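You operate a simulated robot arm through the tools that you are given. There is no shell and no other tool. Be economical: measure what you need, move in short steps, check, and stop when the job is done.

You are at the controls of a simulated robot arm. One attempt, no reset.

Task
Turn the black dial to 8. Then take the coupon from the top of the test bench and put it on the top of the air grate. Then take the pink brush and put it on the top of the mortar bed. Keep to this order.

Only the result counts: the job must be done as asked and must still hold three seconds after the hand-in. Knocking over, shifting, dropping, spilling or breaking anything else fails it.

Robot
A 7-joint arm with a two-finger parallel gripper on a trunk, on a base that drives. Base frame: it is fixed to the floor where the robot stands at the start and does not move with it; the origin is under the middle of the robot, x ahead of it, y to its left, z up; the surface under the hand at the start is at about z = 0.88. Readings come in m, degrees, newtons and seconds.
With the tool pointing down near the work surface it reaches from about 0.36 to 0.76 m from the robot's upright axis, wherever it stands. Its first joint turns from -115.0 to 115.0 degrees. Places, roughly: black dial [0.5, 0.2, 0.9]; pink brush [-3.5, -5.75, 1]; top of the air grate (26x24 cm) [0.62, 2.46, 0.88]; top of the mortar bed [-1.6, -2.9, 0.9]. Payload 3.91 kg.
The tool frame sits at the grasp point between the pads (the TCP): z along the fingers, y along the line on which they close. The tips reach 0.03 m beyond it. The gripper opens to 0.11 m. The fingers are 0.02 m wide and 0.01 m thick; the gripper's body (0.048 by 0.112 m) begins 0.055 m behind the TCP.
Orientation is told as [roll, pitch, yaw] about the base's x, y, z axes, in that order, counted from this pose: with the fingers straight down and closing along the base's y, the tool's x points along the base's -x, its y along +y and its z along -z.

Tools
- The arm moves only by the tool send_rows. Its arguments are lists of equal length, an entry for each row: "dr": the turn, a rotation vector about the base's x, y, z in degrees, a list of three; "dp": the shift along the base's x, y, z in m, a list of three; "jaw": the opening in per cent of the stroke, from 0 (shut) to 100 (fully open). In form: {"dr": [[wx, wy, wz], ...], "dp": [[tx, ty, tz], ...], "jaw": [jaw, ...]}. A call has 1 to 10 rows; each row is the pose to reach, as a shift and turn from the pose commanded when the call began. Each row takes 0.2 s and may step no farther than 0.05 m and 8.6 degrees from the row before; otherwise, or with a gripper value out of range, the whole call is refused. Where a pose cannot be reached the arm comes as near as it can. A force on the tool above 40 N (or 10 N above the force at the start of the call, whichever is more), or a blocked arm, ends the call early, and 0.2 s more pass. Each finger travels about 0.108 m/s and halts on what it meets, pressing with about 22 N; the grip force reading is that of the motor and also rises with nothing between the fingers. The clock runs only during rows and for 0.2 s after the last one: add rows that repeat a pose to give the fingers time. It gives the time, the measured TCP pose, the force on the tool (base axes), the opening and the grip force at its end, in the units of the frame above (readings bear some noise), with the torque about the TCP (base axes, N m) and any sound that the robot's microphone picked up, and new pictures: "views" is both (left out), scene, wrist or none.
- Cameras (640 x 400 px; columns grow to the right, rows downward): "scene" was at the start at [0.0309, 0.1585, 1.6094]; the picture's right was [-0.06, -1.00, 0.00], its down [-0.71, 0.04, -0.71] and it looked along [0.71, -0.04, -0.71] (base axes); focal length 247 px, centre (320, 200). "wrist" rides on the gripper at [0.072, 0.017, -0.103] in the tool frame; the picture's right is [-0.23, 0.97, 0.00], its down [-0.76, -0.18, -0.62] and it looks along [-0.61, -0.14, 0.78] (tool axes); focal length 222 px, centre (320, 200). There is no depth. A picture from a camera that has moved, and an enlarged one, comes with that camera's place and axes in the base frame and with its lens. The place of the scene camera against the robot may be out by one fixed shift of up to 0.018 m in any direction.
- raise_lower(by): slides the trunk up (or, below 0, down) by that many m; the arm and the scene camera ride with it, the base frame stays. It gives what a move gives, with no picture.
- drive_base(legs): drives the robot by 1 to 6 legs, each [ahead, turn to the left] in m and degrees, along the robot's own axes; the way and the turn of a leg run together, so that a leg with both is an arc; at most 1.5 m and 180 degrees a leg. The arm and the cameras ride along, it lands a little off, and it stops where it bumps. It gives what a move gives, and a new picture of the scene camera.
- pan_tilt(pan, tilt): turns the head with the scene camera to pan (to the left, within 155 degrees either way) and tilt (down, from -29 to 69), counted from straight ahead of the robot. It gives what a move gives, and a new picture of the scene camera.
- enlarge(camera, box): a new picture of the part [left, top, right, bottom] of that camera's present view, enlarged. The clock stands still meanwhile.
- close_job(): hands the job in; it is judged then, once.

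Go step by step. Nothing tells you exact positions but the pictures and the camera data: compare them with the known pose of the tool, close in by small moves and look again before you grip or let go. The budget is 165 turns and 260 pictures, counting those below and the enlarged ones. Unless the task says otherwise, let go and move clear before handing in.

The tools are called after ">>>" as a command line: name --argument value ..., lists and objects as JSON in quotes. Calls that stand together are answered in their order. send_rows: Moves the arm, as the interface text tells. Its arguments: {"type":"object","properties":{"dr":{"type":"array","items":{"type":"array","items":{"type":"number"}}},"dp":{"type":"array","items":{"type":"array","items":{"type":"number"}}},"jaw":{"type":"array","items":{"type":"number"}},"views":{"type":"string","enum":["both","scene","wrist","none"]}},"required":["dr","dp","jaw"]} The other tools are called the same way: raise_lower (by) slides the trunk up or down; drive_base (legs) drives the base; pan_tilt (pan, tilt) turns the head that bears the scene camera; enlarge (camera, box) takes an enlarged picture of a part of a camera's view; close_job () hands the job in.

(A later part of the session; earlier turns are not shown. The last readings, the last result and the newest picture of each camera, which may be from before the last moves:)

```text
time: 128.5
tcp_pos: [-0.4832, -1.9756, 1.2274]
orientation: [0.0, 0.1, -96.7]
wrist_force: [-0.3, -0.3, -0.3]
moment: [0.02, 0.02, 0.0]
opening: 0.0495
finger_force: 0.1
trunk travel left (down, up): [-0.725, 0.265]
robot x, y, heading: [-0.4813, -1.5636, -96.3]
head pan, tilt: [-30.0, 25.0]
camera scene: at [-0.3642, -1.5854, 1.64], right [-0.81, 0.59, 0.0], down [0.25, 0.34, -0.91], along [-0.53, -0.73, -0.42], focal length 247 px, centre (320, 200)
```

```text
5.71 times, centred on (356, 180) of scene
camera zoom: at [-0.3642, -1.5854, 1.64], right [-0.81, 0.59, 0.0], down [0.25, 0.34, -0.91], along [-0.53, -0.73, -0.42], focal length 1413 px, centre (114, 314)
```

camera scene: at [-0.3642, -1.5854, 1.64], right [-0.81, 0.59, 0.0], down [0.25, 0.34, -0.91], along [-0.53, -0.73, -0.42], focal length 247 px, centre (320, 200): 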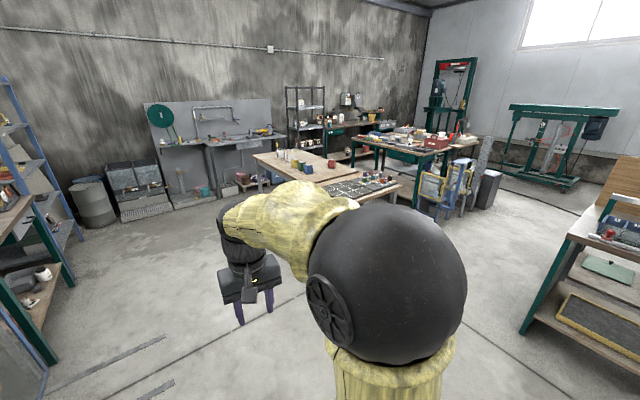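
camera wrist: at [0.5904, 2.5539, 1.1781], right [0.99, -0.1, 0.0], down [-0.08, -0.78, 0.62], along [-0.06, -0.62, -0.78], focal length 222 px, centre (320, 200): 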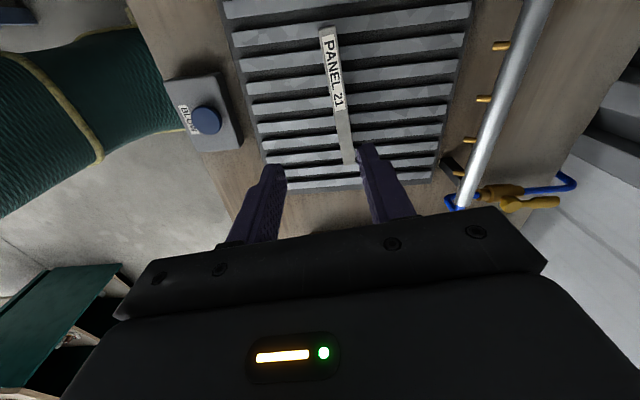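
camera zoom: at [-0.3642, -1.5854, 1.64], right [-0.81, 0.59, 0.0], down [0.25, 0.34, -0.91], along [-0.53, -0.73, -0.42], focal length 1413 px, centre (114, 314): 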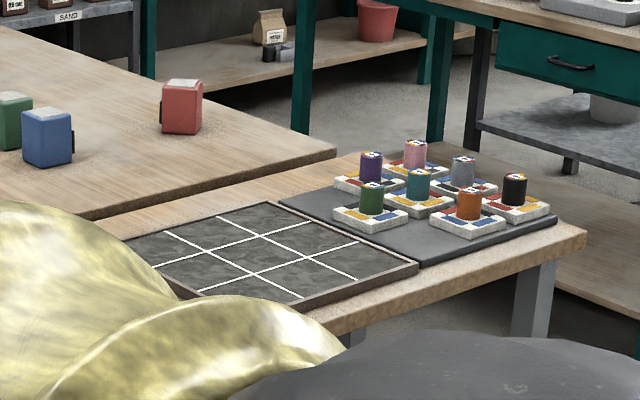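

I see a pink-handled brush behind the teal cup on the TINS table, and the mortar bed is the dark gridded tray. I'll drive via the gap between the tables, starting with a waypoint.

>>> drive_base --legs '[[0, -46], [1.05, 0], [0, -38]]'

>>> pan_tilt --pan 30 --tilt 35

```text
time: 140.4
tcp_pos: [-1.7212, -2.2291, 1.2278]
orientation: [0.0, 0.0, 178.2]
wrist_force: [-0.1, -0.3, 0.0]
moment: [-0.02, 0.02, 0.01]
opening: 0.0495
finger_force: 0.1
trunk travel left (down, up): [-0.725, 0.265]
robot x, y, heading: [-1.3144, -2.1976, 178.7]
head pan, tilt: [-30.0, 25.0]
camera scene: at [-1.3245, -2.2938, 1.64], right [0.52, 0.85, 0.0], down [0.36, -0.22, -0.91], along [-0.77, 0.47, -0.42], focal length 247 px, centre (320, 200)
```

scene: 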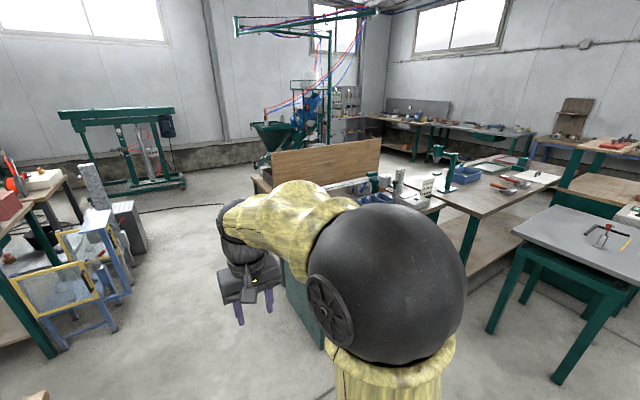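

```text
time: 141.7
tcp_pos: [-1.721, -2.2271, 1.2272]
orientation: [0.0, -0.1, 178.2]
wrist_force: [0.1, -0.6, 1.0]
moment: [0.02, -0.04, 0.0]
opening: 0.0494
finger_force: 0.0
trunk travel left (down, up): [-0.725, 0.265]
robot x, y, heading: [-1.316, -2.2007, 178.5]
head pan, tilt: [30.0, 35.0]
camera scene: at [-1.323, -2.384, 1.6242], right [-0.48, 0.88, 0.0], down [0.5, 0.28, -0.82], along [-0.72, -0.39, -0.57], focal length 247 px, centre (320, 200)
```

scene: 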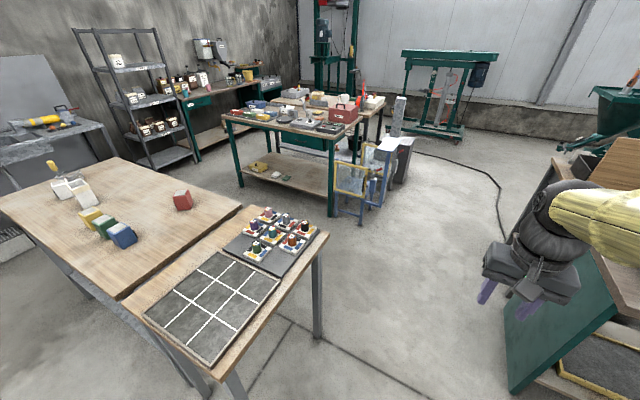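

>>> drive_base --legs '[[1.22, 0], [0, 91], [1.2, 0]]'

>>> pan_tilt --pan -20 --tilt 35

```text
time: 152.2
tcp_pos: [-2.7637, -2.5215, 1.2263]
orientation: [-0.2, -0.2, -130.4]
wrist_force: [0.2, 0.0, 0.1]
moment: [0.05, 0.02, 0.02]
opening: 0.0495
finger_force: 0.1
trunk travel left (down, up): [-0.725, 0.265]
robot x, y, heading: [-2.5364, -2.1859, -141.7]
head pan, tilt: [30.0, 35.0]
stopped in leg 2: the robot was blocked; the commanded pose is now the measured one
camera scene: at [-2.4139, -2.3354, 1.6237], right [-0.93, 0.36, 0.0], down [0.21, 0.54, -0.82], along [-0.3, -0.76, -0.57], focal length 247 px, centre (320, 200)
```

scene: 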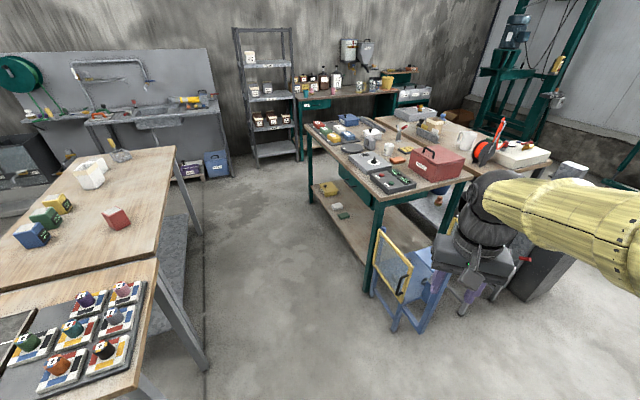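

```text
time: 153.4
tcp_pos: [-2.7675, -2.5189, 1.2276]
orientation: [-0.1, 0.1, -130.6]
wrist_force: [0.0, 0.8, 0.2]
moment: [0.0, 0.0, 0.01]
opening: 0.0494
finger_force: 0.1
trunk travel left (down, up): [-0.725, 0.265]
robot x, y, heading: [-2.5391, -2.183, -141.3]
head pan, tilt: [-20.0, 35.0]
camera scene: at [-2.4682, -2.2796, 1.6242], right [-0.32, 0.95, 0.0], down [0.54, 0.18, -0.82], along [-0.78, -0.26, -0.57], focal length 247 px, centre (320, 200)
```

scene: 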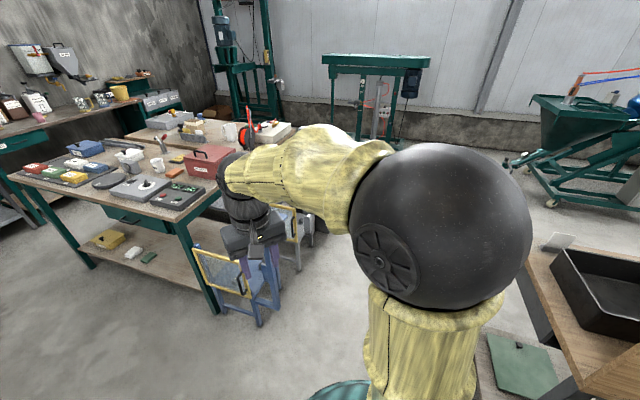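

The base was blocked while turning, probably by the table behind it. I'll ease forward away from it, then turn toward the corridor.

>>> drive_base --legs '[[0.2, 0], [0, 68]]'

```text
time: 159.4
tcp_pos: [-2.468, -2.6483, 1.2272]
orientation: [-0.1, 0.0, -63.2]
wrist_force: [0.0, 0.0, -0.3]
moment: [-0.01, -0.03, 0.0]
opening: 0.0493
finger_force: 0.1
trunk travel left (down, up): [-0.725, 0.265]
robot x, y, heading: [-2.6945, -2.3075, -73.5]
head pan, tilt: [-20.0, 35.0]
camera scene: at [-2.5589, -2.2816, 1.6242], right [-1.0, 0.07, 0.0], down [0.04, 0.57, -0.82], along [-0.05, -0.82, -0.57], focal length 247 px, centre (320, 200)
```

scene: 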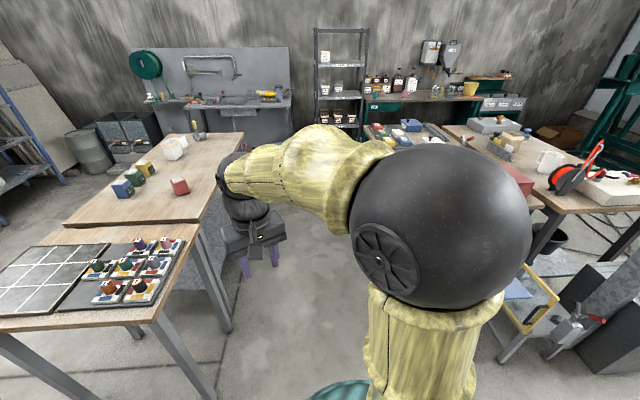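

>>> drive_base --legs '[[0.65, 0], [0, -17], [1.2, 0]]'

>>> pan_tilt --pan -35 --tilt 40

```text
time: 171.7
tcp_pos: [-2.4292, -4.5455, 1.2269]
orientation: [-0.2, 0.1, -80.8]
wrist_force: [0.2, 0.8, 0.5]
moment: [0.03, 0.0, 0.01]
opening: 0.0496
finger_force: 0.1
trunk travel left (down, up): [-0.725, 0.265]
robot x, y, heading: [-2.539, -4.1512, -91.7]
head pan, tilt: [-20.0, 35.0]
camera scene: at [-2.4072, -4.1662, 1.6242], right [-0.93, 0.37, 0.0], down [0.21, 0.53, -0.82], along [-0.3, -0.76, -0.57], focal length 247 px, centre (320, 200)
```

scene: 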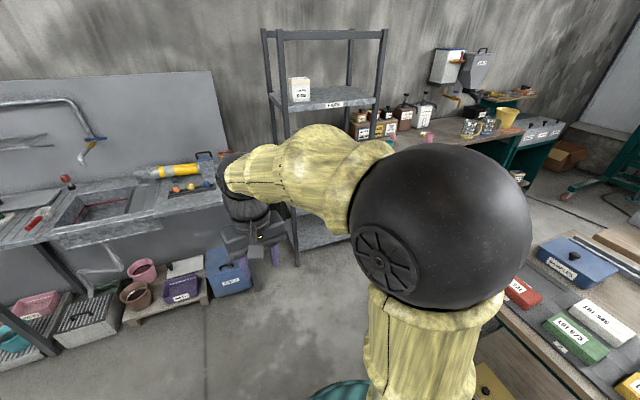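

```text
time: 172.5
tcp_pos: [-2.4287, -4.5463, 1.2274]
orientation: [0.0, 0.0, -80.9]
wrist_force: [-0.5, 0.5, -0.6]
moment: [0.01, 0.01, 0.01]
opening: 0.0495
finger_force: 0.0
trunk travel left (down, up): [-0.725, 0.265]
robot x, y, heading: [-2.5381, -4.1537, -91.7]
head pan, tilt: [-35.0, 40.0]
camera scene: at [-2.4254, -4.1524, 1.6167], right [-0.8, 0.6, 0.0], down [0.38, 0.52, -0.77], along [-0.46, -0.62, -0.64], focal length 247 px, centre (320, 200)
```

scene: 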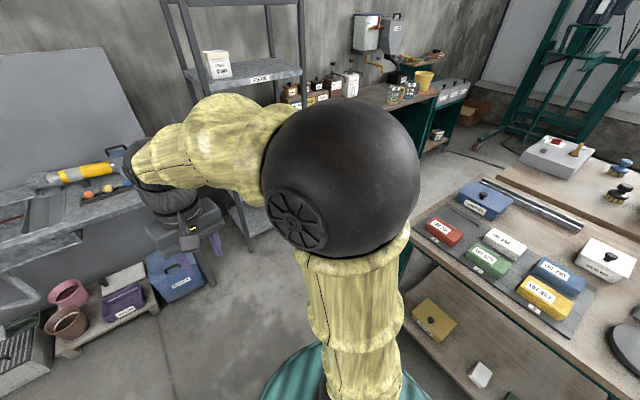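

The aisle to the TINS table is narrow and the arm would hit the rack if it points forward. I'll swing the arm round to the robot's right first.

>>> send_rows --dr '[[0, 0, -6.5], [0, 0, -13], [0, 0, -19.5], [0, 0, -26], [0, 0, -32.5], [0, 0, -39], [0, 0, -45.5], [0, 0, -52], [0, 0, -58.5], [0, 0, -65]]' --dp '[[-0.0453, -0.0099, 0], [-0.0915, -0.0145, 0], [-0.1378, -0.0139, 0], [-0.1838, -0.008, 0], [-0.2289, 0.003, 0], [-0.2724, 0.019, 0], [-0.3138, 0.0399, 0], [-0.3526, 0.0653, 0], [-0.3882, 0.095, 0], [-0.4203, 0.1285, 0]]' --jaw '[60, 60, 60, 60, 60, 60, 60, 60, 60, 60]' --views "none"

>>> send_rows --dr '[[0, 0, -6.5], [0, 0, -13], [0, 0, -19.5], [0, 0, -26]]' --dp '[[-0.0281, 0.0369, 0], [-0.0518, 0.0767, 0], [-0.0708, 0.119, 0], [-0.085, 0.1632, 0]]' --jaw '[60, 60, 60, 60]' --views "scene"

```text
time: 174.7
tcp_pos: [-2.8497, -4.4185, 1.2274]
orientation: [0.0, 0.0, -145.9]
wrist_force: [0.3, -0.1, 0.4]
moment: [0.04, 0.01, 0.0]
opening: 0.0661
finger_force: 0.0
trunk travel left (down, up): [-0.725, 0.265]
robot x, y, heading: [-2.5435, -4.1479, -91.8]
head pan, tilt: [-35.0, 40.0]
```

```text
time: 175.7
tcp_pos: [-2.9352, -4.2534, 1.2283]
orientation: [0.0, 0.1, -172.0]
wrist_force: [0.1, 0.3, 0.4]
moment: [-0.02, -0.03, -0.01]
opening: 0.0661
finger_force: 0.0
trunk travel left (down, up): [-0.725, 0.265]
robot x, y, heading: [-2.5386, -4.1489, -91.6]
head pan, tilt: [-35.0, 40.0]
camera scene: at [-2.4261, -4.1515, 1.6167], right [-0.8, 0.6, 0.0], down [0.38, 0.52, -0.77], along [-0.46, -0.62, -0.64], focal length 247 px, centre (320, 200)
```

scene: 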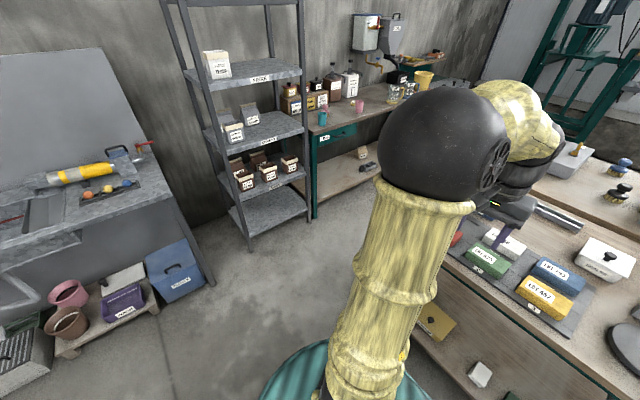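

There is room between the rack and the sample table. I'll drive into the aisle and turn to face -x.

>>> drive_base --legs '[[0.85, 0], [0, -88.5]]'

```text
time: 186.4
tcp_pos: [-2.6785, -4.6171, 1.2281]
orientation: [-0.1, 0.0, 100.5]
wrist_force: [0.4, 0.1, -0.1]
moment: [0.03, 0.01, 0.0]
opening: 0.0662
finger_force: 0.1
trunk travel left (down, up): [-0.725, 0.265]
robot x, y, heading: [-2.5612, -5.0073, -179.3]
head pan, tilt: [-35.0, 40.0]
camera scene: at [-2.5584, -5.1015, 1.6167], right [0.56, 0.83, 0.0], down [0.53, -0.36, -0.77], along [-0.63, 0.43, -0.64], focal length 247 px, centre (320, 200)
```

scene: 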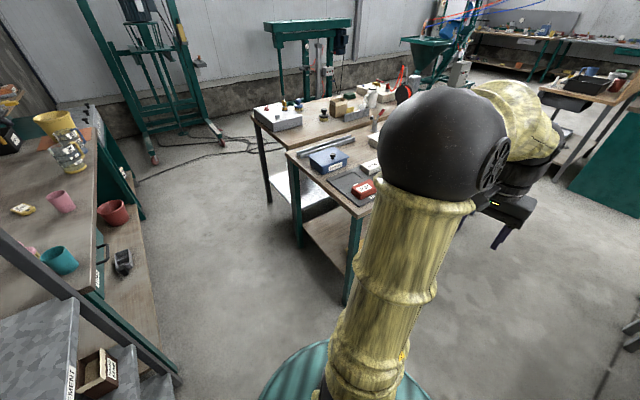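

>>> drive_base --legs '[[0.92, 0]]'

>>> pan_tilt --pan 90 --tilt 45

>>> enlarge --camera "scene" --box '[200, 120, 440, 270]'

```text
time: 192.0
tcp_pos: [-3.5971, -4.6268, 1.2271]
orientation: [-0.1, 0.0, 100.2]
wrist_force: [-0.9, -0.4, 0.1]
moment: [0.0, 0.02, -0.01]
opening: 0.0657
finger_force: 0.1
trunk travel left (down, up): [-0.725, 0.265]
robot x, y, heading: [-3.4759, -5.0183, -179.1]
head pan, tilt: [-35.0, 40.0]
camera scene: at [-3.4779, -5.1118, 1.6167], right [0.57, 0.82, 0.0], down [0.53, -0.36, -0.77], along [-0.63, 0.43, -0.64], focal length 247 px, centre (320, 200)
```

scene: 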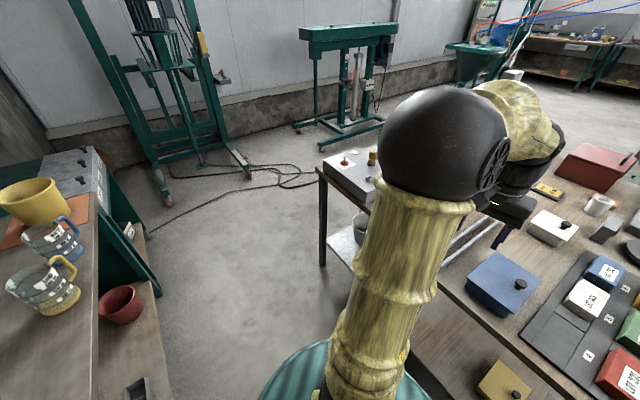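

```text
time: 194.1
tcp_pos: [-3.5982, -4.6274, 1.2287]
orientation: [0.0, 0.0, 100.3]
wrist_force: [0.4, -0.2, 0.2]
moment: [-0.01, 0.0, 0.01]
opening: 0.0661
finger_force: 0.1
trunk travel left (down, up): [-0.725, 0.265]
robot x, y, heading: [-3.4807, -5.0141, -179.5]
head pan, tilt: [90.0, 45.0]
camera scene: at [-3.4067, -5.2412, 1.6094], right [-1.0, -0.01, 0.0], down [-0.01, 0.71, -0.71], along [0.01, -0.71, -0.71], focal length 247 px, centre (320, 200)
```

scene: 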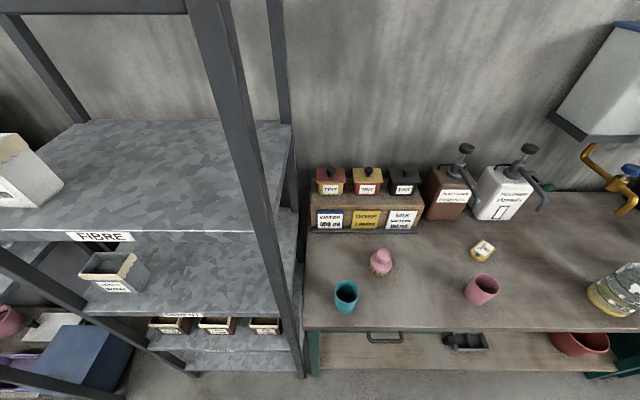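

```text
2.67 times, centred on (320, 195) of scene
camera zoom: at [-3.4067, -5.2412, 1.6094], right [-1.0, -0.01, 0.0], down [-0.01, 0.71, -0.71], along [0.01, -0.71, -0.71], focal length 659 px, centre (320, 213)
```

zoom: 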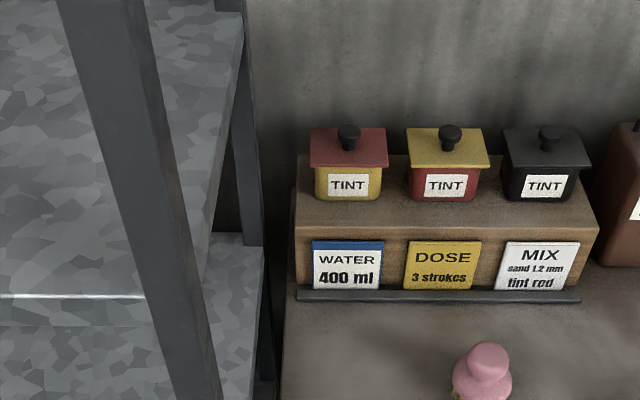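

The pink brush stands at about (-3.59, -5.65). I'll swing the arm round the front to the left side, over the TINS table.

>>> send_rows --dr '[[0, 0, 6.4], [0, 0, 12.8], [0, 0, 19.2], [0, 0, 25.6], [0, 0, 32], [0, 0, 38.4], [0, 0, 44.8], [0, 0, 51.2], [0, 0, 57.6], [0, 0, 64]]' --dp '[[-0.0425, -0.0155, 0], [-0.083, -0.0357, 0], [-0.1209, -0.0603, 0], [-0.1559, -0.0889, 0], [-0.1875, -0.1213, 0], [-0.2153, -0.1569, 0], [-0.2389, -0.1955, 0], [-0.2581, -0.2364, 0], [-0.2726, -0.2793, 0], [-0.2822, -0.3234, 0]]' --jaw '[60, 60, 60, 60, 60, 60, 60, 60, 60, 60]' --views "none"

>>> send_rows --dr '[[0, 0, 6.4], [0, 0, 12.8], [0, 0, 19.2], [0, 0, 25.6], [0, 0, 32], [0, 0, 38.4], [0, 0, 44.8], [0, 0, 51.2], [0, 0, 57.6], [0, 0, 64]]' --dp '[[-0.0047, -0.045, 0], [-0.0043, -0.0902, 0], [0.0012, -0.1351, 0], [0.0116, -0.1791, 0], [0.0268, -0.2217, 0], [0.0467, -0.2623, 0], [0.071, -0.3004, 0], [0.0994, -0.3356, 0], [0.1315, -0.3674, 0], [0.167, -0.3954, 0]]' --jaw '[60, 60, 60, 60, 60, 60, 60, 60, 60, 60]' --views "none"

>>> send_rows --dr '[[0, 0, 6.4], [0, 0, 12.8], [0, 0, 19.2], [0, 0, 25.6]]' --dp '[[0.0384, -0.0239, 0], [0.0792, -0.0434, 0], [0.1219, -0.0582, 0], [0.1661, -0.0682, 0]]' --jaw '[60, 60, 60, 60]' --views "both"

```text
time: 196.3
tcp_pos: [-3.8797, -4.9513, 1.2261]
orientation: [-0.2, 0.0, 164.3]
wrist_force: [-0.4, -0.2, -0.1]
moment: [0.02, -0.02, -0.03]
opening: 0.0662
finger_force: 0.1
trunk travel left (down, up): [-0.725, 0.265]
robot x, y, heading: [-3.4789, -5.0187, -179.3]
head pan, tilt: [90.0, 45.0]
```

```text
time: 198.5
tcp_pos: [-3.7102, -5.3471, 1.2278]
orientation: [-0.1, 0.0, -131.5]
wrist_force: [0.5, 0.0, -0.1]
moment: [0.02, 0.02, -0.04]
opening: 0.066
finger_force: 0.0
trunk travel left (down, up): [-0.725, 0.265]
robot x, y, heading: [-3.4783, -5.0134, -179.5]
head pan, tilt: [90.0, 45.0]
```

```text
time: 199.5
tcp_pos: [-3.5454, -5.4145, 1.2285]
orientation: [-0.1, 0.0, -106.0]
wrist_force: [0.0, -0.4, -0.2]
moment: [0.02, 0.03, 0.0]
opening: 0.0658
finger_force: 0.0
trunk travel left (down, up): [-0.725, 0.265]
robot x, y, heading: [-3.4786, -5.0175, -179.5]
head pan, tilt: [90.0, 45.0]
camera scene: at [-3.4058, -5.2418, 1.6093], right [-1.0, -0.01, 0.0], down [-0.01, 0.71, -0.71], along [0.01, -0.71, -0.71], focal length 247 px, centre (320, 200)
camera wrist: at [-3.5101, -5.3501, 1.3297], right [0.87, -0.49, 0.0], down [-0.38, -0.68, 0.62], along [-0.3, -0.54, -0.78], focal length 222 px, centre (320, 200)
```

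scene: 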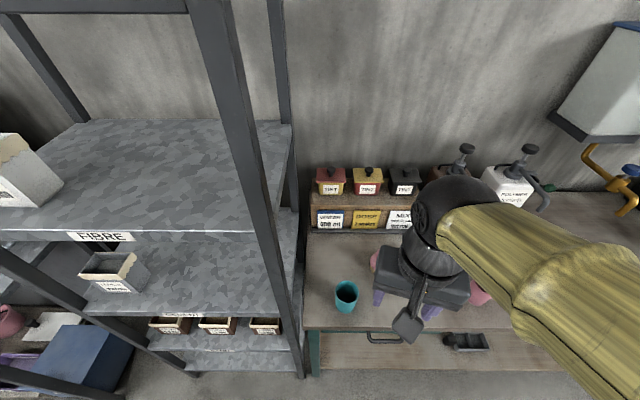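
wrist: 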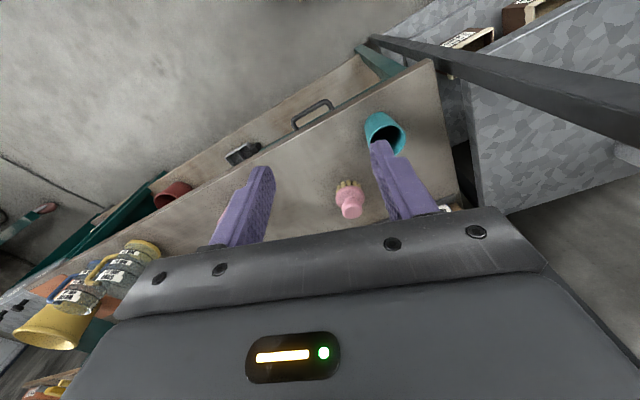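

>>> enlarge --camera "wrist" --box '[300, 160, 396, 220]'

>>> enlarge --camera "scene" --box '[300, 220, 428, 300]'

```text
6.67 times, centred on (348, 190) of wrist
camera zoom: at [-3.5101, -5.3501, 1.3297], right [0.87, -0.49, 0.0], down [-0.38, -0.68, 0.62], along [-0.3, -0.54, -0.78], focal length 1481 px, centre (133, 267)
```

zoom: 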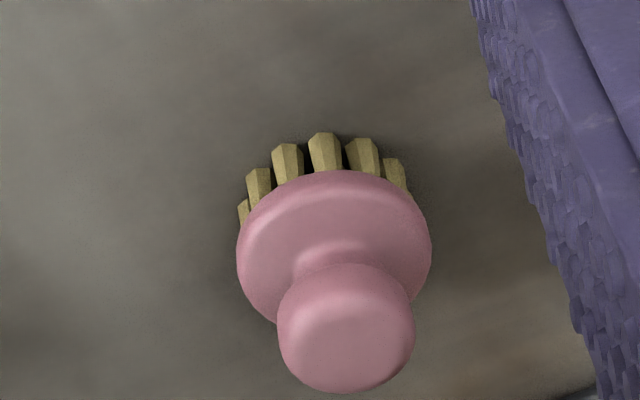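

```text
5.00 times, centred on (364, 260) of scene
camera zoom: at [-3.4058, -5.2418, 1.6093], right [-1.0, -0.01, 0.0], down [-0.01, 0.71, -0.71], along [0.01, -0.71, -0.71], focal length 1236 px, centre (100, -100)
```

zoom: 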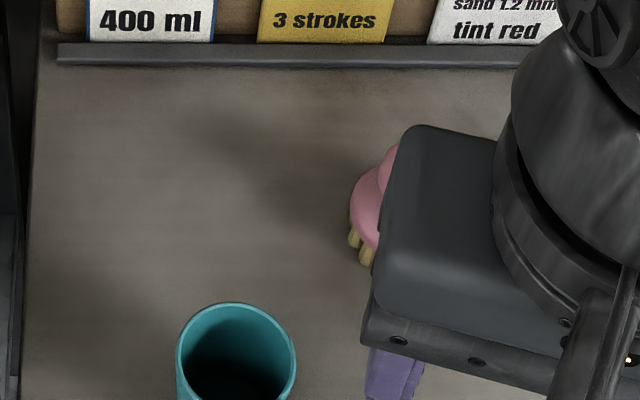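

The brush is a round knob about 43 mm across on a bristled disc, at about (-3.607, -5.675), with its top near z 0.95. I'll move above it and look again.

>>> send_rows --dr '[[0, 0, 0], [0, 0, 0], [0, 0, 0], [0, 0, 0], [0, 0, 0], [0, 0, 0], [0, 0, 0], [0, 0, 0]]' --dp '[[-0.01, -0.045, 0], [-0.02, -0.085, -0.02], [-0.03, -0.125, -0.045], [-0.04, -0.16, -0.075], [-0.05, -0.195, -0.105], [-0.055, -0.225, -0.14], [-0.06, -0.25, -0.17], [-0.0616, -0.2605, -0.2]]' --jaw '[65, 65, 65, 65, 65, 65, 65, 65]' --views "both"

```text
time: 201.3
tcp_pos: [-3.6068, -5.6754, 1.0267]
orientation: [-0.1, 0.1, -106.0]
wrist_force: [0.3, 0.6, -0.7]
moment: [-0.02, 0.0, -0.01]
opening: 0.0713
finger_force: 0.0
trunk travel left (down, up): [-0.725, 0.265]
robot x, y, heading: [-3.4793, -5.0197, -179.2]
head pan, tilt: [90.0, 45.0]
camera scene: at [-3.4066, -5.2421, 1.6093], right [-1.0, -0.01, 0.0], down [-0.01, 0.71, -0.71], along [0.01, -0.71, -0.71], focal length 247 px, centre (320, 200)
camera wrist: at [-3.572, -5.6107, 1.1292], right [0.87, -0.49, 0.0], down [-0.38, -0.68, 0.62], along [-0.3, -0.54, -0.78], focal length 222 px, centre (320, 200)
```

scene: 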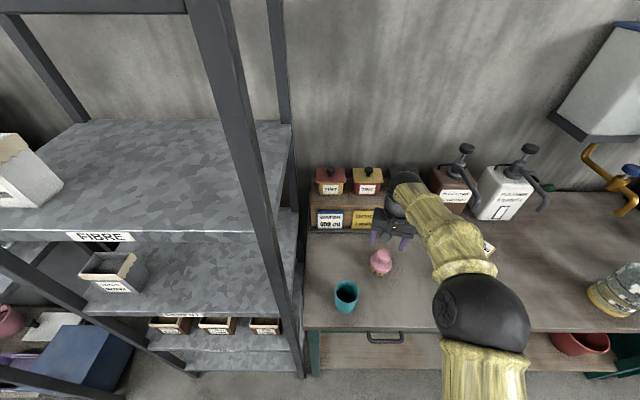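
wrist: 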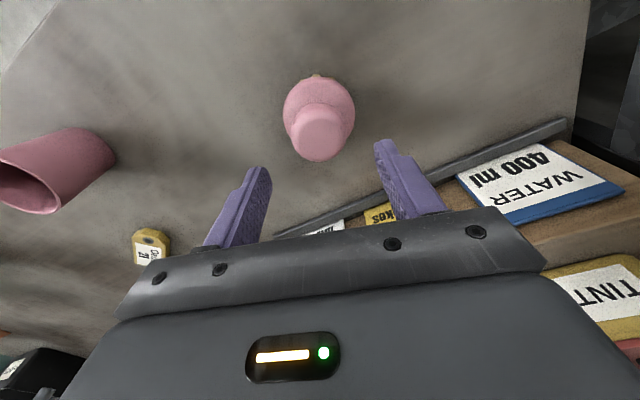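

The knob is centred between the fingers. I'll descend to z ≈ 0.94 and grip.

>>> send_rows --dr '[[0, 0, 0], [0, 0, 0], [0, 0, 0], [0, 0, 0]]' --dp '[[-0.003, 0.0, -0.03], [-0.003, 0.0, -0.06], [-0.003, 0.0, -0.078], [-0.003, 0.0, -0.084]]' --jaw '[65, 65, 65, 65]' --views "wrist"

```text
time: 202.3
tcp_pos: [-3.6094, -5.6757, 0.943]
orientation: [-0.1, -0.1, -106.1]
wrist_force: [0.3, 0.1, -0.4]
moment: [-0.02, 0.04, 0.03]
opening: 0.0714
finger_force: 0.0
trunk travel left (down, up): [-0.725, 0.265]
robot x, y, heading: [-3.4804, -5.019, -179.3]
head pan, tilt: [90.0, 45.0]
camera wrist: at [-3.5747, -5.6105, 1.0458], right [0.87, -0.49, 0.0], down [-0.38, -0.68, 0.62], along [-0.3, -0.54, -0.78], focal length 222 px, centre (320, 200)
```

wrist: 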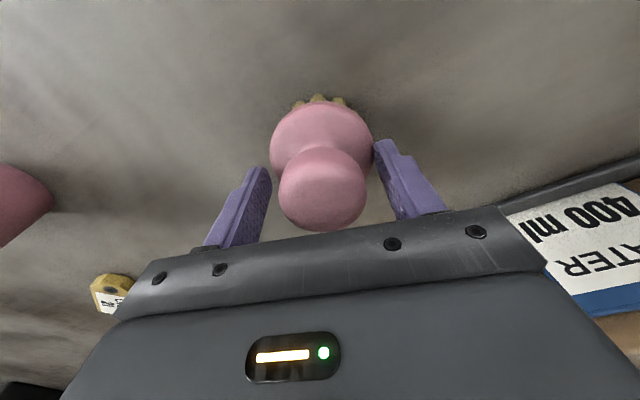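

>>> send_rows --dr '[[0, 0, 0], [0, 0, 0], [0, 0, 0]]' --dp '[[0, 0, 0], [0, 0, 0], [0, 0, 0]]' --jaw '[15, 15, 15]' --views "none"

>>> send_rows --dr '[[0, 0, 0], [0, 0, 0], [0, 0, 0], [0, 0, 0]]' --dp '[[0, 0, 0.01], [0, 0, 0.03], [0, 0, 0.05], [0, 0, 0.07]]' --jaw '[15, 15, 15, 15]' --views "both"

```text
time: 203.1
tcp_pos: [-3.6095, -5.6754, 0.9436]
orientation: [-0.1, 0.0, -106.2]
wrist_force: [0.6, 0.2, 0.3]
moment: [0.02, -0.01, 0.02]
opening: 0.064
finger_force: 22.5
trunk travel left (down, up): [-0.725, 0.265]
robot x, y, heading: [-3.4782, -5.0198, -179.4]
head pan, tilt: [90.0, 45.0]
```

```text
time: 204.1
tcp_pos: [-3.6099, -5.6743, 1.0133]
orientation: [-0.2, 0.0, -106.0]
wrist_force: [-0.4, 0.2, 0.1]
moment: [0.0, -0.02, 0.01]
opening: 0.0639
finger_force: 21.7
trunk travel left (down, up): [-0.725, 0.265]
robot x, y, heading: [-3.4815, -5.0185, -179.4]
head pan, tilt: [90.0, 45.0]
camera scene: at [-3.4066, -5.2414, 1.6094], right [-1.0, -0.01, 0.0], down [-0.01, 0.71, -0.71], along [0.01, -0.71, -0.71], focal length 247 px, centre (320, 200)
camera wrist: at [-3.5751, -5.6097, 1.1156], right [0.87, -0.49, 0.0], down [-0.38, -0.68, 0.62], along [-0.3, -0.54, -0.78], focal length 222 px, centre (320, 200)
```

scene: 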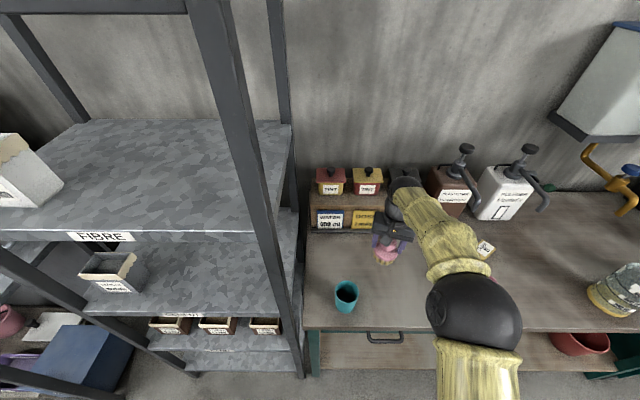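
wrist: 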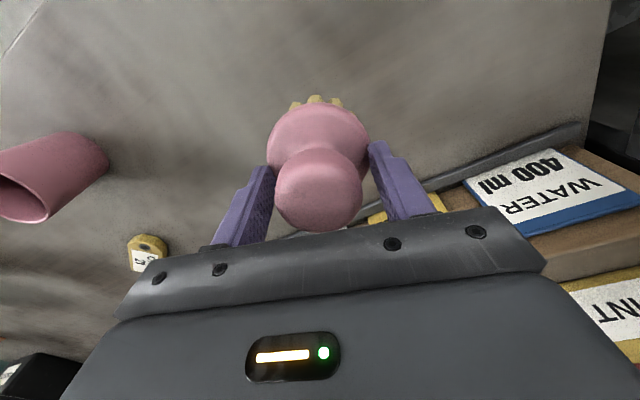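

The brush is held, but only at the disc edge by the fingertips. I'll set it back, regrip 14 mm deeper for security and lift again.

>>> send_rows --dr '[[0, 0, 0], [0, 0, 0], [0, 0, 0], [0, 0, 0], [0, 0, 0], [0, 0, 0], [0, 0, 0], [0, 0, 0], [0, 0, 0]]' --dp '[[0, 0, -0.03], [0, 0, -0.055], [0, 0, -0.066], [0, 0, -0.07], [0, 0, -0.07], [0, 0, -0.078], [0, 0, -0.084], [0, 0, -0.084], [0, 0, -0.084]]' --jaw '[15, 15, 15, 15, 70, 70, 70, 15, 15]' --views "wrist"

>>> send_rows --dr '[[0, 0, 0], [0, 0, 0], [0, 0, 0], [0, 0, 0], [0, 0, 0]]' --dp '[[0, 0, 0], [0, 0, 0.01], [0, 0, 0.03], [0, 0, 0.06], [0, 0, 0.1]]' --jaw '[15, 15, 15, 15, 15]' --views "wrist"

```text
time: 206.1
tcp_pos: [-3.6108, -5.6752, 0.9299]
orientation: [-0.1, 0.0, -106.1]
wrist_force: [0.3, -0.4, 0.5]
moment: [0.01, -0.06, -0.04]
opening: 0.0639
finger_force: 21.8
trunk travel left (down, up): [-0.725, 0.265]
robot x, y, heading: [-3.4794, -5.0186, -179.3]
head pan, tilt: [90.0, 45.0]
camera wrist: at [-3.5752, -5.6101, 1.0315], right [0.87, -0.49, 0.0], down [-0.38, -0.68, 0.62], along [-0.3, -0.54, -0.78], focal length 222 px, centre (320, 200)
```

wrist: 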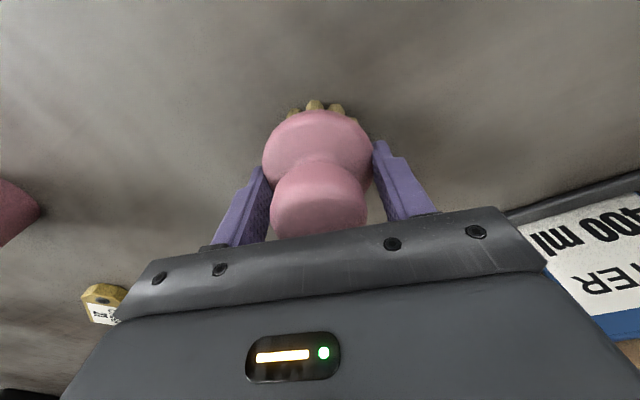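

```text
time: 207.3
tcp_pos: [-3.6101, -5.6743, 1.0306]
orientation: [-0.1, 0.0, -106.1]
wrist_force: [-0.3, -0.6, -0.9]
moment: [-0.02, 0.01, -0.02]
opening: 0.0636
finger_force: 22.0
trunk travel left (down, up): [-0.725, 0.265]
robot x, y, heading: [-3.4795, -5.0169, -179.4]
head pan, tilt: [90.0, 45.0]
camera wrist: at [-3.5747, -5.6092, 1.1327], right [0.87, -0.49, 0.0], down [-0.38, -0.68, 0.62], along [-0.31, -0.54, -0.78], focal length 222 px, centre (320, 200)
```

wrist: 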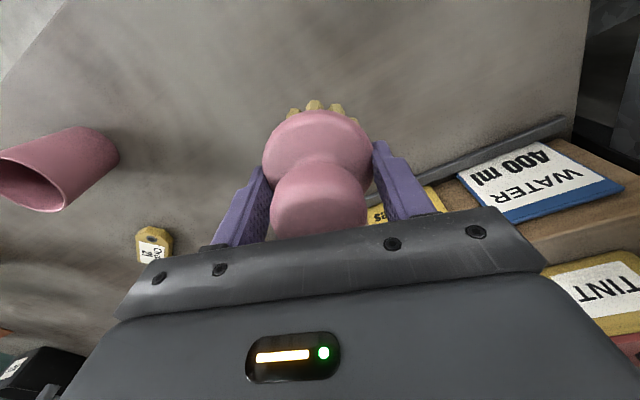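

The brush is held firmly. I'll retract and swing the arm back to the robot's right side, reversing the known path.

>>> send_rows --dr '[[0, 0, 0], [0, 0, 0], [0, 0, 0], [0, 0, 0], [0, 0, 0], [0, 0, 0], [0, 0, 0], [0, 0, 0]]' --dp '[[0.003, 0.01, 0.035], [0.006, 0.03, 0.07], [0.012, 0.06, 0.1], [0.02, 0.095, 0.13], [0.03, 0.135, 0.155], [0.042, 0.178, 0.175], [0.053, 0.22, 0.19], [0.0647, 0.26, 0.198]]' --jaw '[15, 15, 15, 15, 15, 15, 15, 15]' --views "none"

>>> send_rows --dr '[[0, 0, -6.4], [0, 0, -12.8], [0, 0, -19.2], [0, 0, -25.6]]' --dp '[[-0.0442, 0.01, 0], [-0.0869, 0.0248, 0], [-0.1277, 0.0443, 0], [-0.1661, 0.0682, 0]]' --jaw '[15, 15, 15, 15]' --views "none"

>>> send_rows --dr '[[0, 0, -6.4], [0, 0, -12.8], [0, 0, -19.2], [0, 0, -25.6], [0, 0, -32], [0, 0, -38.4], [0, 0, -44.8], [0, 0, -51.2], [0, 0, -57.6], [0, 0, -64]]' --dp '[[-0.0355, 0.028, 0], [-0.0676, 0.0598, 0], [-0.096, 0.095, 0], [-0.1203, 0.1331, 0], [-0.1402, 0.1737, 0], [-0.1554, 0.2163, 0], [-0.1658, 0.2603, 0], [-0.1713, 0.3052, 0], [-0.1717, 0.3504, 0], [-0.167, 0.3954, 0]]' --jaw '[15, 15, 15, 15, 15, 15, 15, 15, 15, 15]' --views "none"

>>> send_rows --dr '[[0, 0, -6.4], [0, 0, -12.8], [0, 0, -19.2], [0, 0, -25.6], [0, 0, -32], [0, 0, -38.4], [0, 0, -44.8], [0, 0, -51.2], [0, 0, -57.6], [0, 0, -64]]' --dp '[[0.0096, 0.0441, 0], [0.0241, 0.087, 0], [0.0433, 0.1279, 0], [0.0669, 0.1665, 0], [0.0947, 0.2021, 0], [0.1263, 0.2345, 0], [0.1613, 0.2631, 0], [0.1992, 0.2877, 0], [0.2397, 0.3079, 0], [0.2822, 0.3234, 0]]' --jaw '[15, 15, 15, 15, 15, 15, 15, 15, 15, 15]' --views "wrist"

```text
time: 209.1
tcp_pos: [-3.5446, -5.4133, 1.2285]
orientation: [-0.1, -0.1, -106.1]
wrist_force: [0.7, 0.6, -0.9]
moment: [-0.01, 0.0, -0.02]
opening: 0.0636
finger_force: 22.0
trunk travel left (down, up): [-0.725, 0.265]
robot x, y, heading: [-3.4742, -5.0191, -179.5]
head pan, tilt: [90.0, 45.0]
```

```text
time: 210.1
tcp_pos: [-3.713, -5.3459, 1.2283]
orientation: [0.0, 0.0, -131.7]
wrist_force: [-0.1, 0.3, -1.3]
moment: [0.03, -0.04, -0.01]
opening: 0.0639
finger_force: 21.4
trunk travel left (down, up): [-0.725, 0.265]
robot x, y, heading: [-3.4777, -5.0195, -179.1]
head pan, tilt: [90.0, 45.0]
```

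```text
time: 212.3
tcp_pos: [-3.8797, -4.9492, 1.2294]
orientation: [0.0, 0.1, 164.1]
wrist_force: [-0.1, 0.6, -0.6]
moment: [-0.01, 0.02, 0.02]
opening: 0.0636
finger_force: 22.2
trunk travel left (down, up): [-0.725, 0.265]
robot x, y, heading: [-3.4785, -5.0194, -179.4]
head pan, tilt: [90.0, 45.0]
```

```text
time: 214.5
tcp_pos: [-3.594, -4.6255, 1.2264]
orientation: [0.0, 0.1, 100.2]
wrist_force: [-0.5, -0.5, -0.8]
moment: [0.02, 0.02, 0.01]
opening: 0.0638
finger_force: 22.5
trunk travel left (down, up): [-0.725, 0.265]
robot x, y, heading: [-3.4784, -5.0184, -179.6]
head pan, tilt: [90.0, 45.0]
camera wrist: at [-3.5994, -4.7003, 1.3287], right [-1.0, 0.05, 0.0], down [0.04, 0.78, 0.62], along [0.03, 0.62, -0.78], focal length 222 px, centre (320, 200)
```

wrist: 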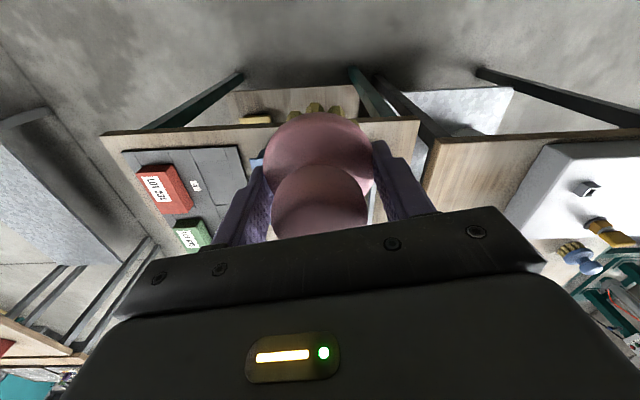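

Now I'll reverse out of the aisle, turn and back up the corridor.

>>> drive_base --legs '[[-0.94, 0], [0, 89.5], [-1.2, 0]]'

>>> pan_tilt --pan 140 --tilt 35

```text
time: 232.4
tcp_pos: [-2.9353, -3.9186, 1.2264]
orientation: [-0.1, 0.1, -169.5]
wrist_force: [-0.3, -0.7, -0.5]
moment: [0.02, 0.0, -0.02]
opening: 0.0637
finger_force: 21.5
trunk travel left (down, up): [-0.725, 0.265]
robot x, y, heading: [-2.5429, -3.8016, -89.3]
head pan, tilt: [90.0, 45.0]
camera scene: at [-2.3022, -3.7276, 1.6094], right [0.01, -1.0, 0.0], down [-0.71, -0.01, -0.71], along [0.71, 0.01, -0.71], focal length 247 px, centre (320, 200)
```

scene: 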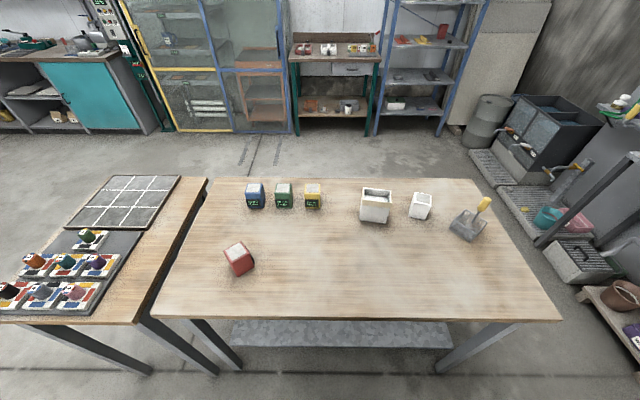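

```text
time: 233.6
tcp_pos: [-2.9371, -3.9196, 1.2271]
orientation: [-0.1, 0.0, -169.5]
wrist_force: [-0.1, 0.5, -1.1]
moment: [0.0, -0.02, 0.0]
opening: 0.0635
finger_force: 22.4
trunk travel left (down, up): [-0.725, 0.265]
robot x, y, heading: [-2.5466, -3.7995, -89.3]
head pan, tilt: [140.0, 35.0]
camera scene: at [-2.3277, -3.6608, 1.6242], right [0.77, -0.63, 0.0], down [-0.36, -0.44, -0.82], along [0.52, 0.63, -0.57], focal length 247 px, centre (320, 200)
```

scene: 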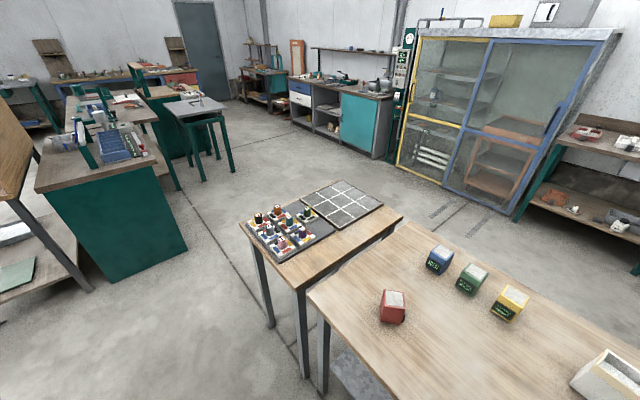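

The corridor and the space north of the mortar table are clear. I'll back up, turn to face +x, and drive alongside the table.

>>> drive_base --legs '[[-1.43, 0], [0, 89.5]]'

>>> pan_tilt --pan -60 --tilt 40

```text
time: 247.5
tcp_pos: [-2.4409, -2.7706, 1.227]
orientation: [-0.1, 0.0, -80.2]
wrist_force: [0.5, 0.0, -0.2]
moment: [-0.04, 0.02, 0.01]
opening: 0.0638
finger_force: 22.1
trunk travel left (down, up): [-0.725, 0.265]
robot x, y, heading: [-2.557, -2.3775, -0.1]
head pan, tilt: [140.0, 35.0]
camera scene: at [-2.675, -2.1576, 1.6242], right [0.64, 0.77, 0.0], down [0.44, -0.37, -0.82], along [-0.63, 0.53, -0.57], focal length 247 px, centre (320, 200)
```

scene: 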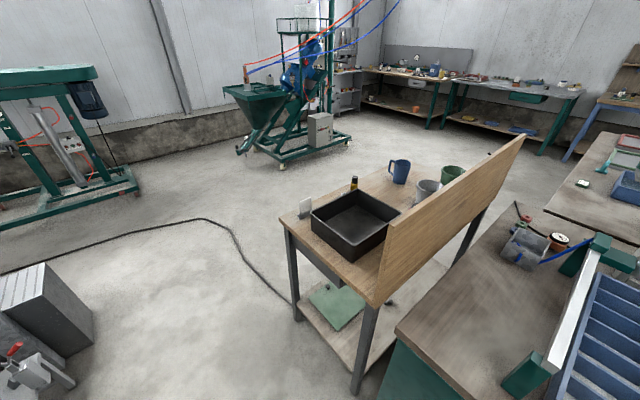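

```text
time: 250.4
tcp_pos: [-2.4431, -2.7706, 1.2272]
orientation: [-0.2, 0.0, -80.3]
wrist_force: [-0.4, 0.8, -0.7]
moment: [-0.01, 0.0, -0.02]
opening: 0.0636
finger_force: 22.3
trunk travel left (down, up): [-0.725, 0.265]
robot x, y, heading: [-2.5579, -2.3775, 0.1]
head pan, tilt: [-60.0, 40.0]
camera scene: at [-2.5648, -2.2877, 1.6167], right [-0.87, -0.5, 0.0], down [-0.32, 0.56, -0.77], along [0.38, -0.66, -0.64], focal length 247 px, centre (320, 200)
```

scene: 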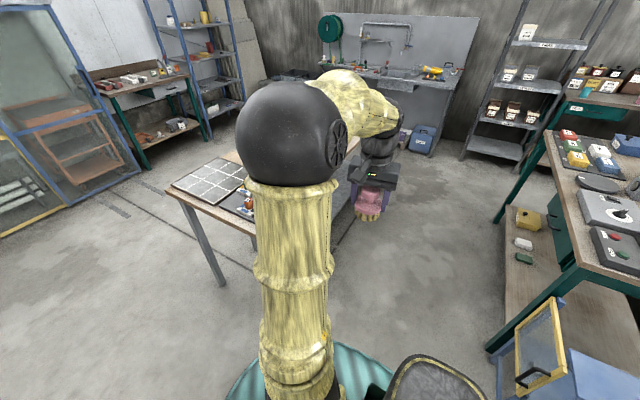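

>>> drive_base --legs '[[0, 10], [0.95, 0], [0, -10]]'

>>> pan_tilt --pan -90 --tilt 50

```text
time: 257.9
tcp_pos: [-1.5067, -2.6044, 1.2273]
orientation: [-0.1, 0.0, -80.0]
wrist_force: [-0.8, 0.6, -1.3]
moment: [0.01, 0.02, -0.01]
opening: 0.0634
finger_force: 22.0
trunk travel left (down, up): [-0.725, 0.265]
robot x, y, heading: [-1.6218, -2.211, 0.3]
head pan, tilt: [-60.0, 40.0]
camera scene: at [-1.6284, -2.1217, 1.6167], right [-0.87, -0.5, 0.0], down [-0.32, 0.56, -0.77], along [0.38, -0.66, -0.64], focal length 247 px, centre (320, 200)
```

scene: 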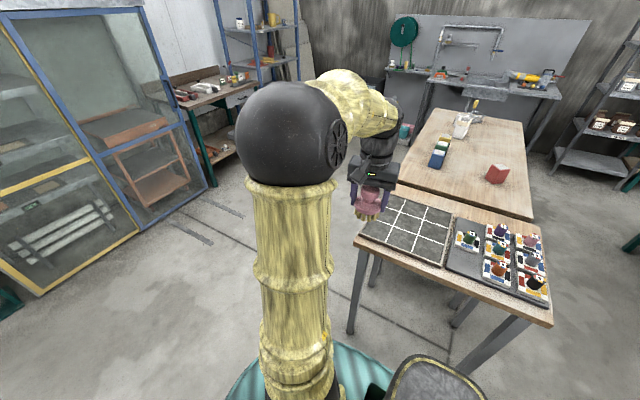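

```text
time: 258.9
tcp_pos: [-1.5056, -2.6038, 1.2275]
orientation: [-0.1, 0.0, -80.1]
wrist_force: [-0.8, -0.1, -0.7]
moment: [-0.02, 0.0, -0.04]
opening: 0.0637
finger_force: 21.7
trunk travel left (down, up): [-0.725, 0.265]
robot x, y, heading: [-1.6198, -2.2128, 0.1]
head pan, tilt: [-90.0, 50.0]
camera scene: at [-1.6707, -2.1251, 1.6025], right [-1.0, 0.0, 0.0], down [0.0, 0.77, -0.64], along [0.0, -0.64, -0.77], focal length 247 px, centre (320, 200)
```

scene: 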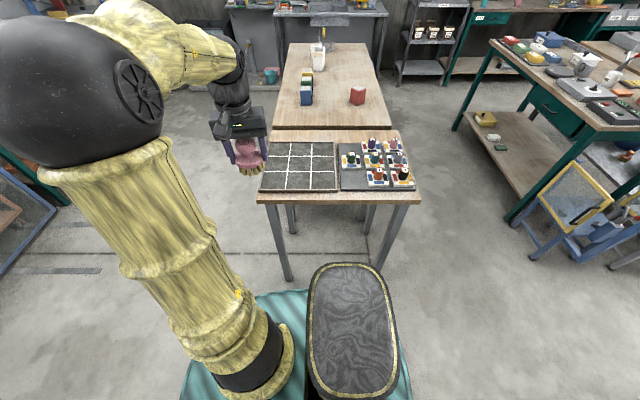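

The mortar bed's centre is at about (-1.595, -2.90). I'll move the brush above its centre cell.

>>> send_rows --dr '[[0, 0, 0], [0, 0, 0], [0, 0, 0], [0, 0, 0], [0, 0, 0], [0, 0, 0], [0, 0, 0], [0, 0, 0], [0, 0, 0]]' --dp '[[-0.01, -0.0329, -0.02], [-0.02, -0.0658, -0.04], [-0.03, -0.0987, -0.06], [-0.04, -0.1316, -0.08], [-0.05, -0.1644, -0.1], [-0.06, -0.1973, -0.12], [-0.07, -0.2302, -0.14], [-0.08, -0.2631, -0.16], [-0.09, -0.296, -0.18]]' --jaw '[15, 15, 15, 15, 15, 15, 15, 15, 15]' --views "both"

>>> enlarge --camera "scene" --box '[230, 110, 390, 210]'

```text
time: 260.9
tcp_pos: [-1.5965, -2.9003, 1.0459]
orientation: [0.1, 0.2, -80.2]
wrist_force: [-0.1, -0.2, 0.3]
moment: [0.01, 0.01, -0.01]
opening: 0.0638
finger_force: 21.8
trunk travel left (down, up): [-0.725, 0.265]
robot x, y, heading: [-1.6219, -2.2105, 0.3]
head pan, tilt: [-90.0, 50.0]
camera scene: at [-1.6717, -2.1273, 1.6027], right [-1.0, 0.0, 0.0], down [0.0, 0.77, -0.64], along [0.0, -0.64, -0.77], focal length 247 px, centre (320, 200)
camera wrist: at [-1.5934, -2.8265, 1.1477], right [1.0, -0.06, 0.0], down [-0.05, -0.78, 0.62], along [-0.04, -0.62, -0.78], focal length 222 px, centre (320, 200)
```

scene: 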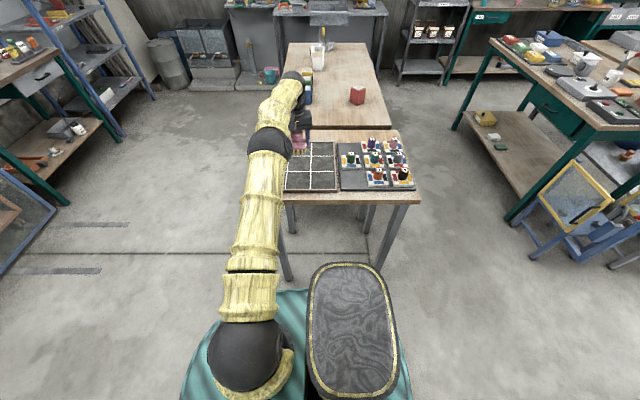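
wrist: 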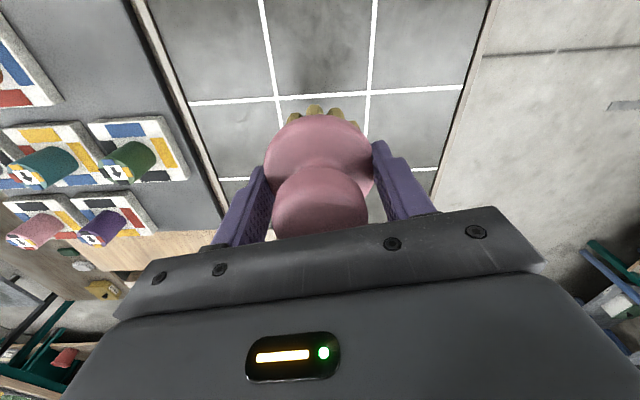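

```text
4.00 times, centred on (310, 160) of scene
camera zoom: at [-1.6717, -2.1273, 1.6027], right [-1.0, 0.0, 0.0], down [0.0, 0.77, -0.64], along [0.0, -0.64, -0.77], focal length 989 px, centre (360, 360)
```

zoom: 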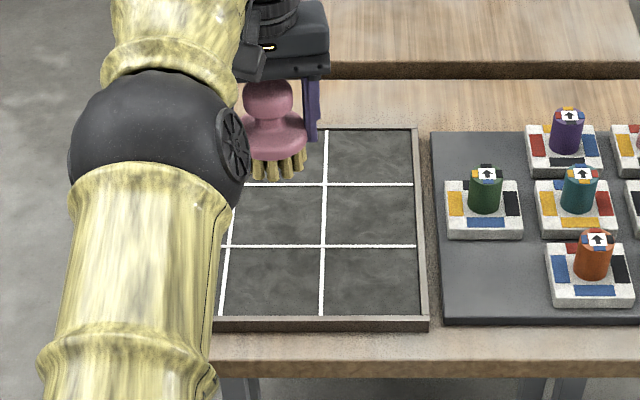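

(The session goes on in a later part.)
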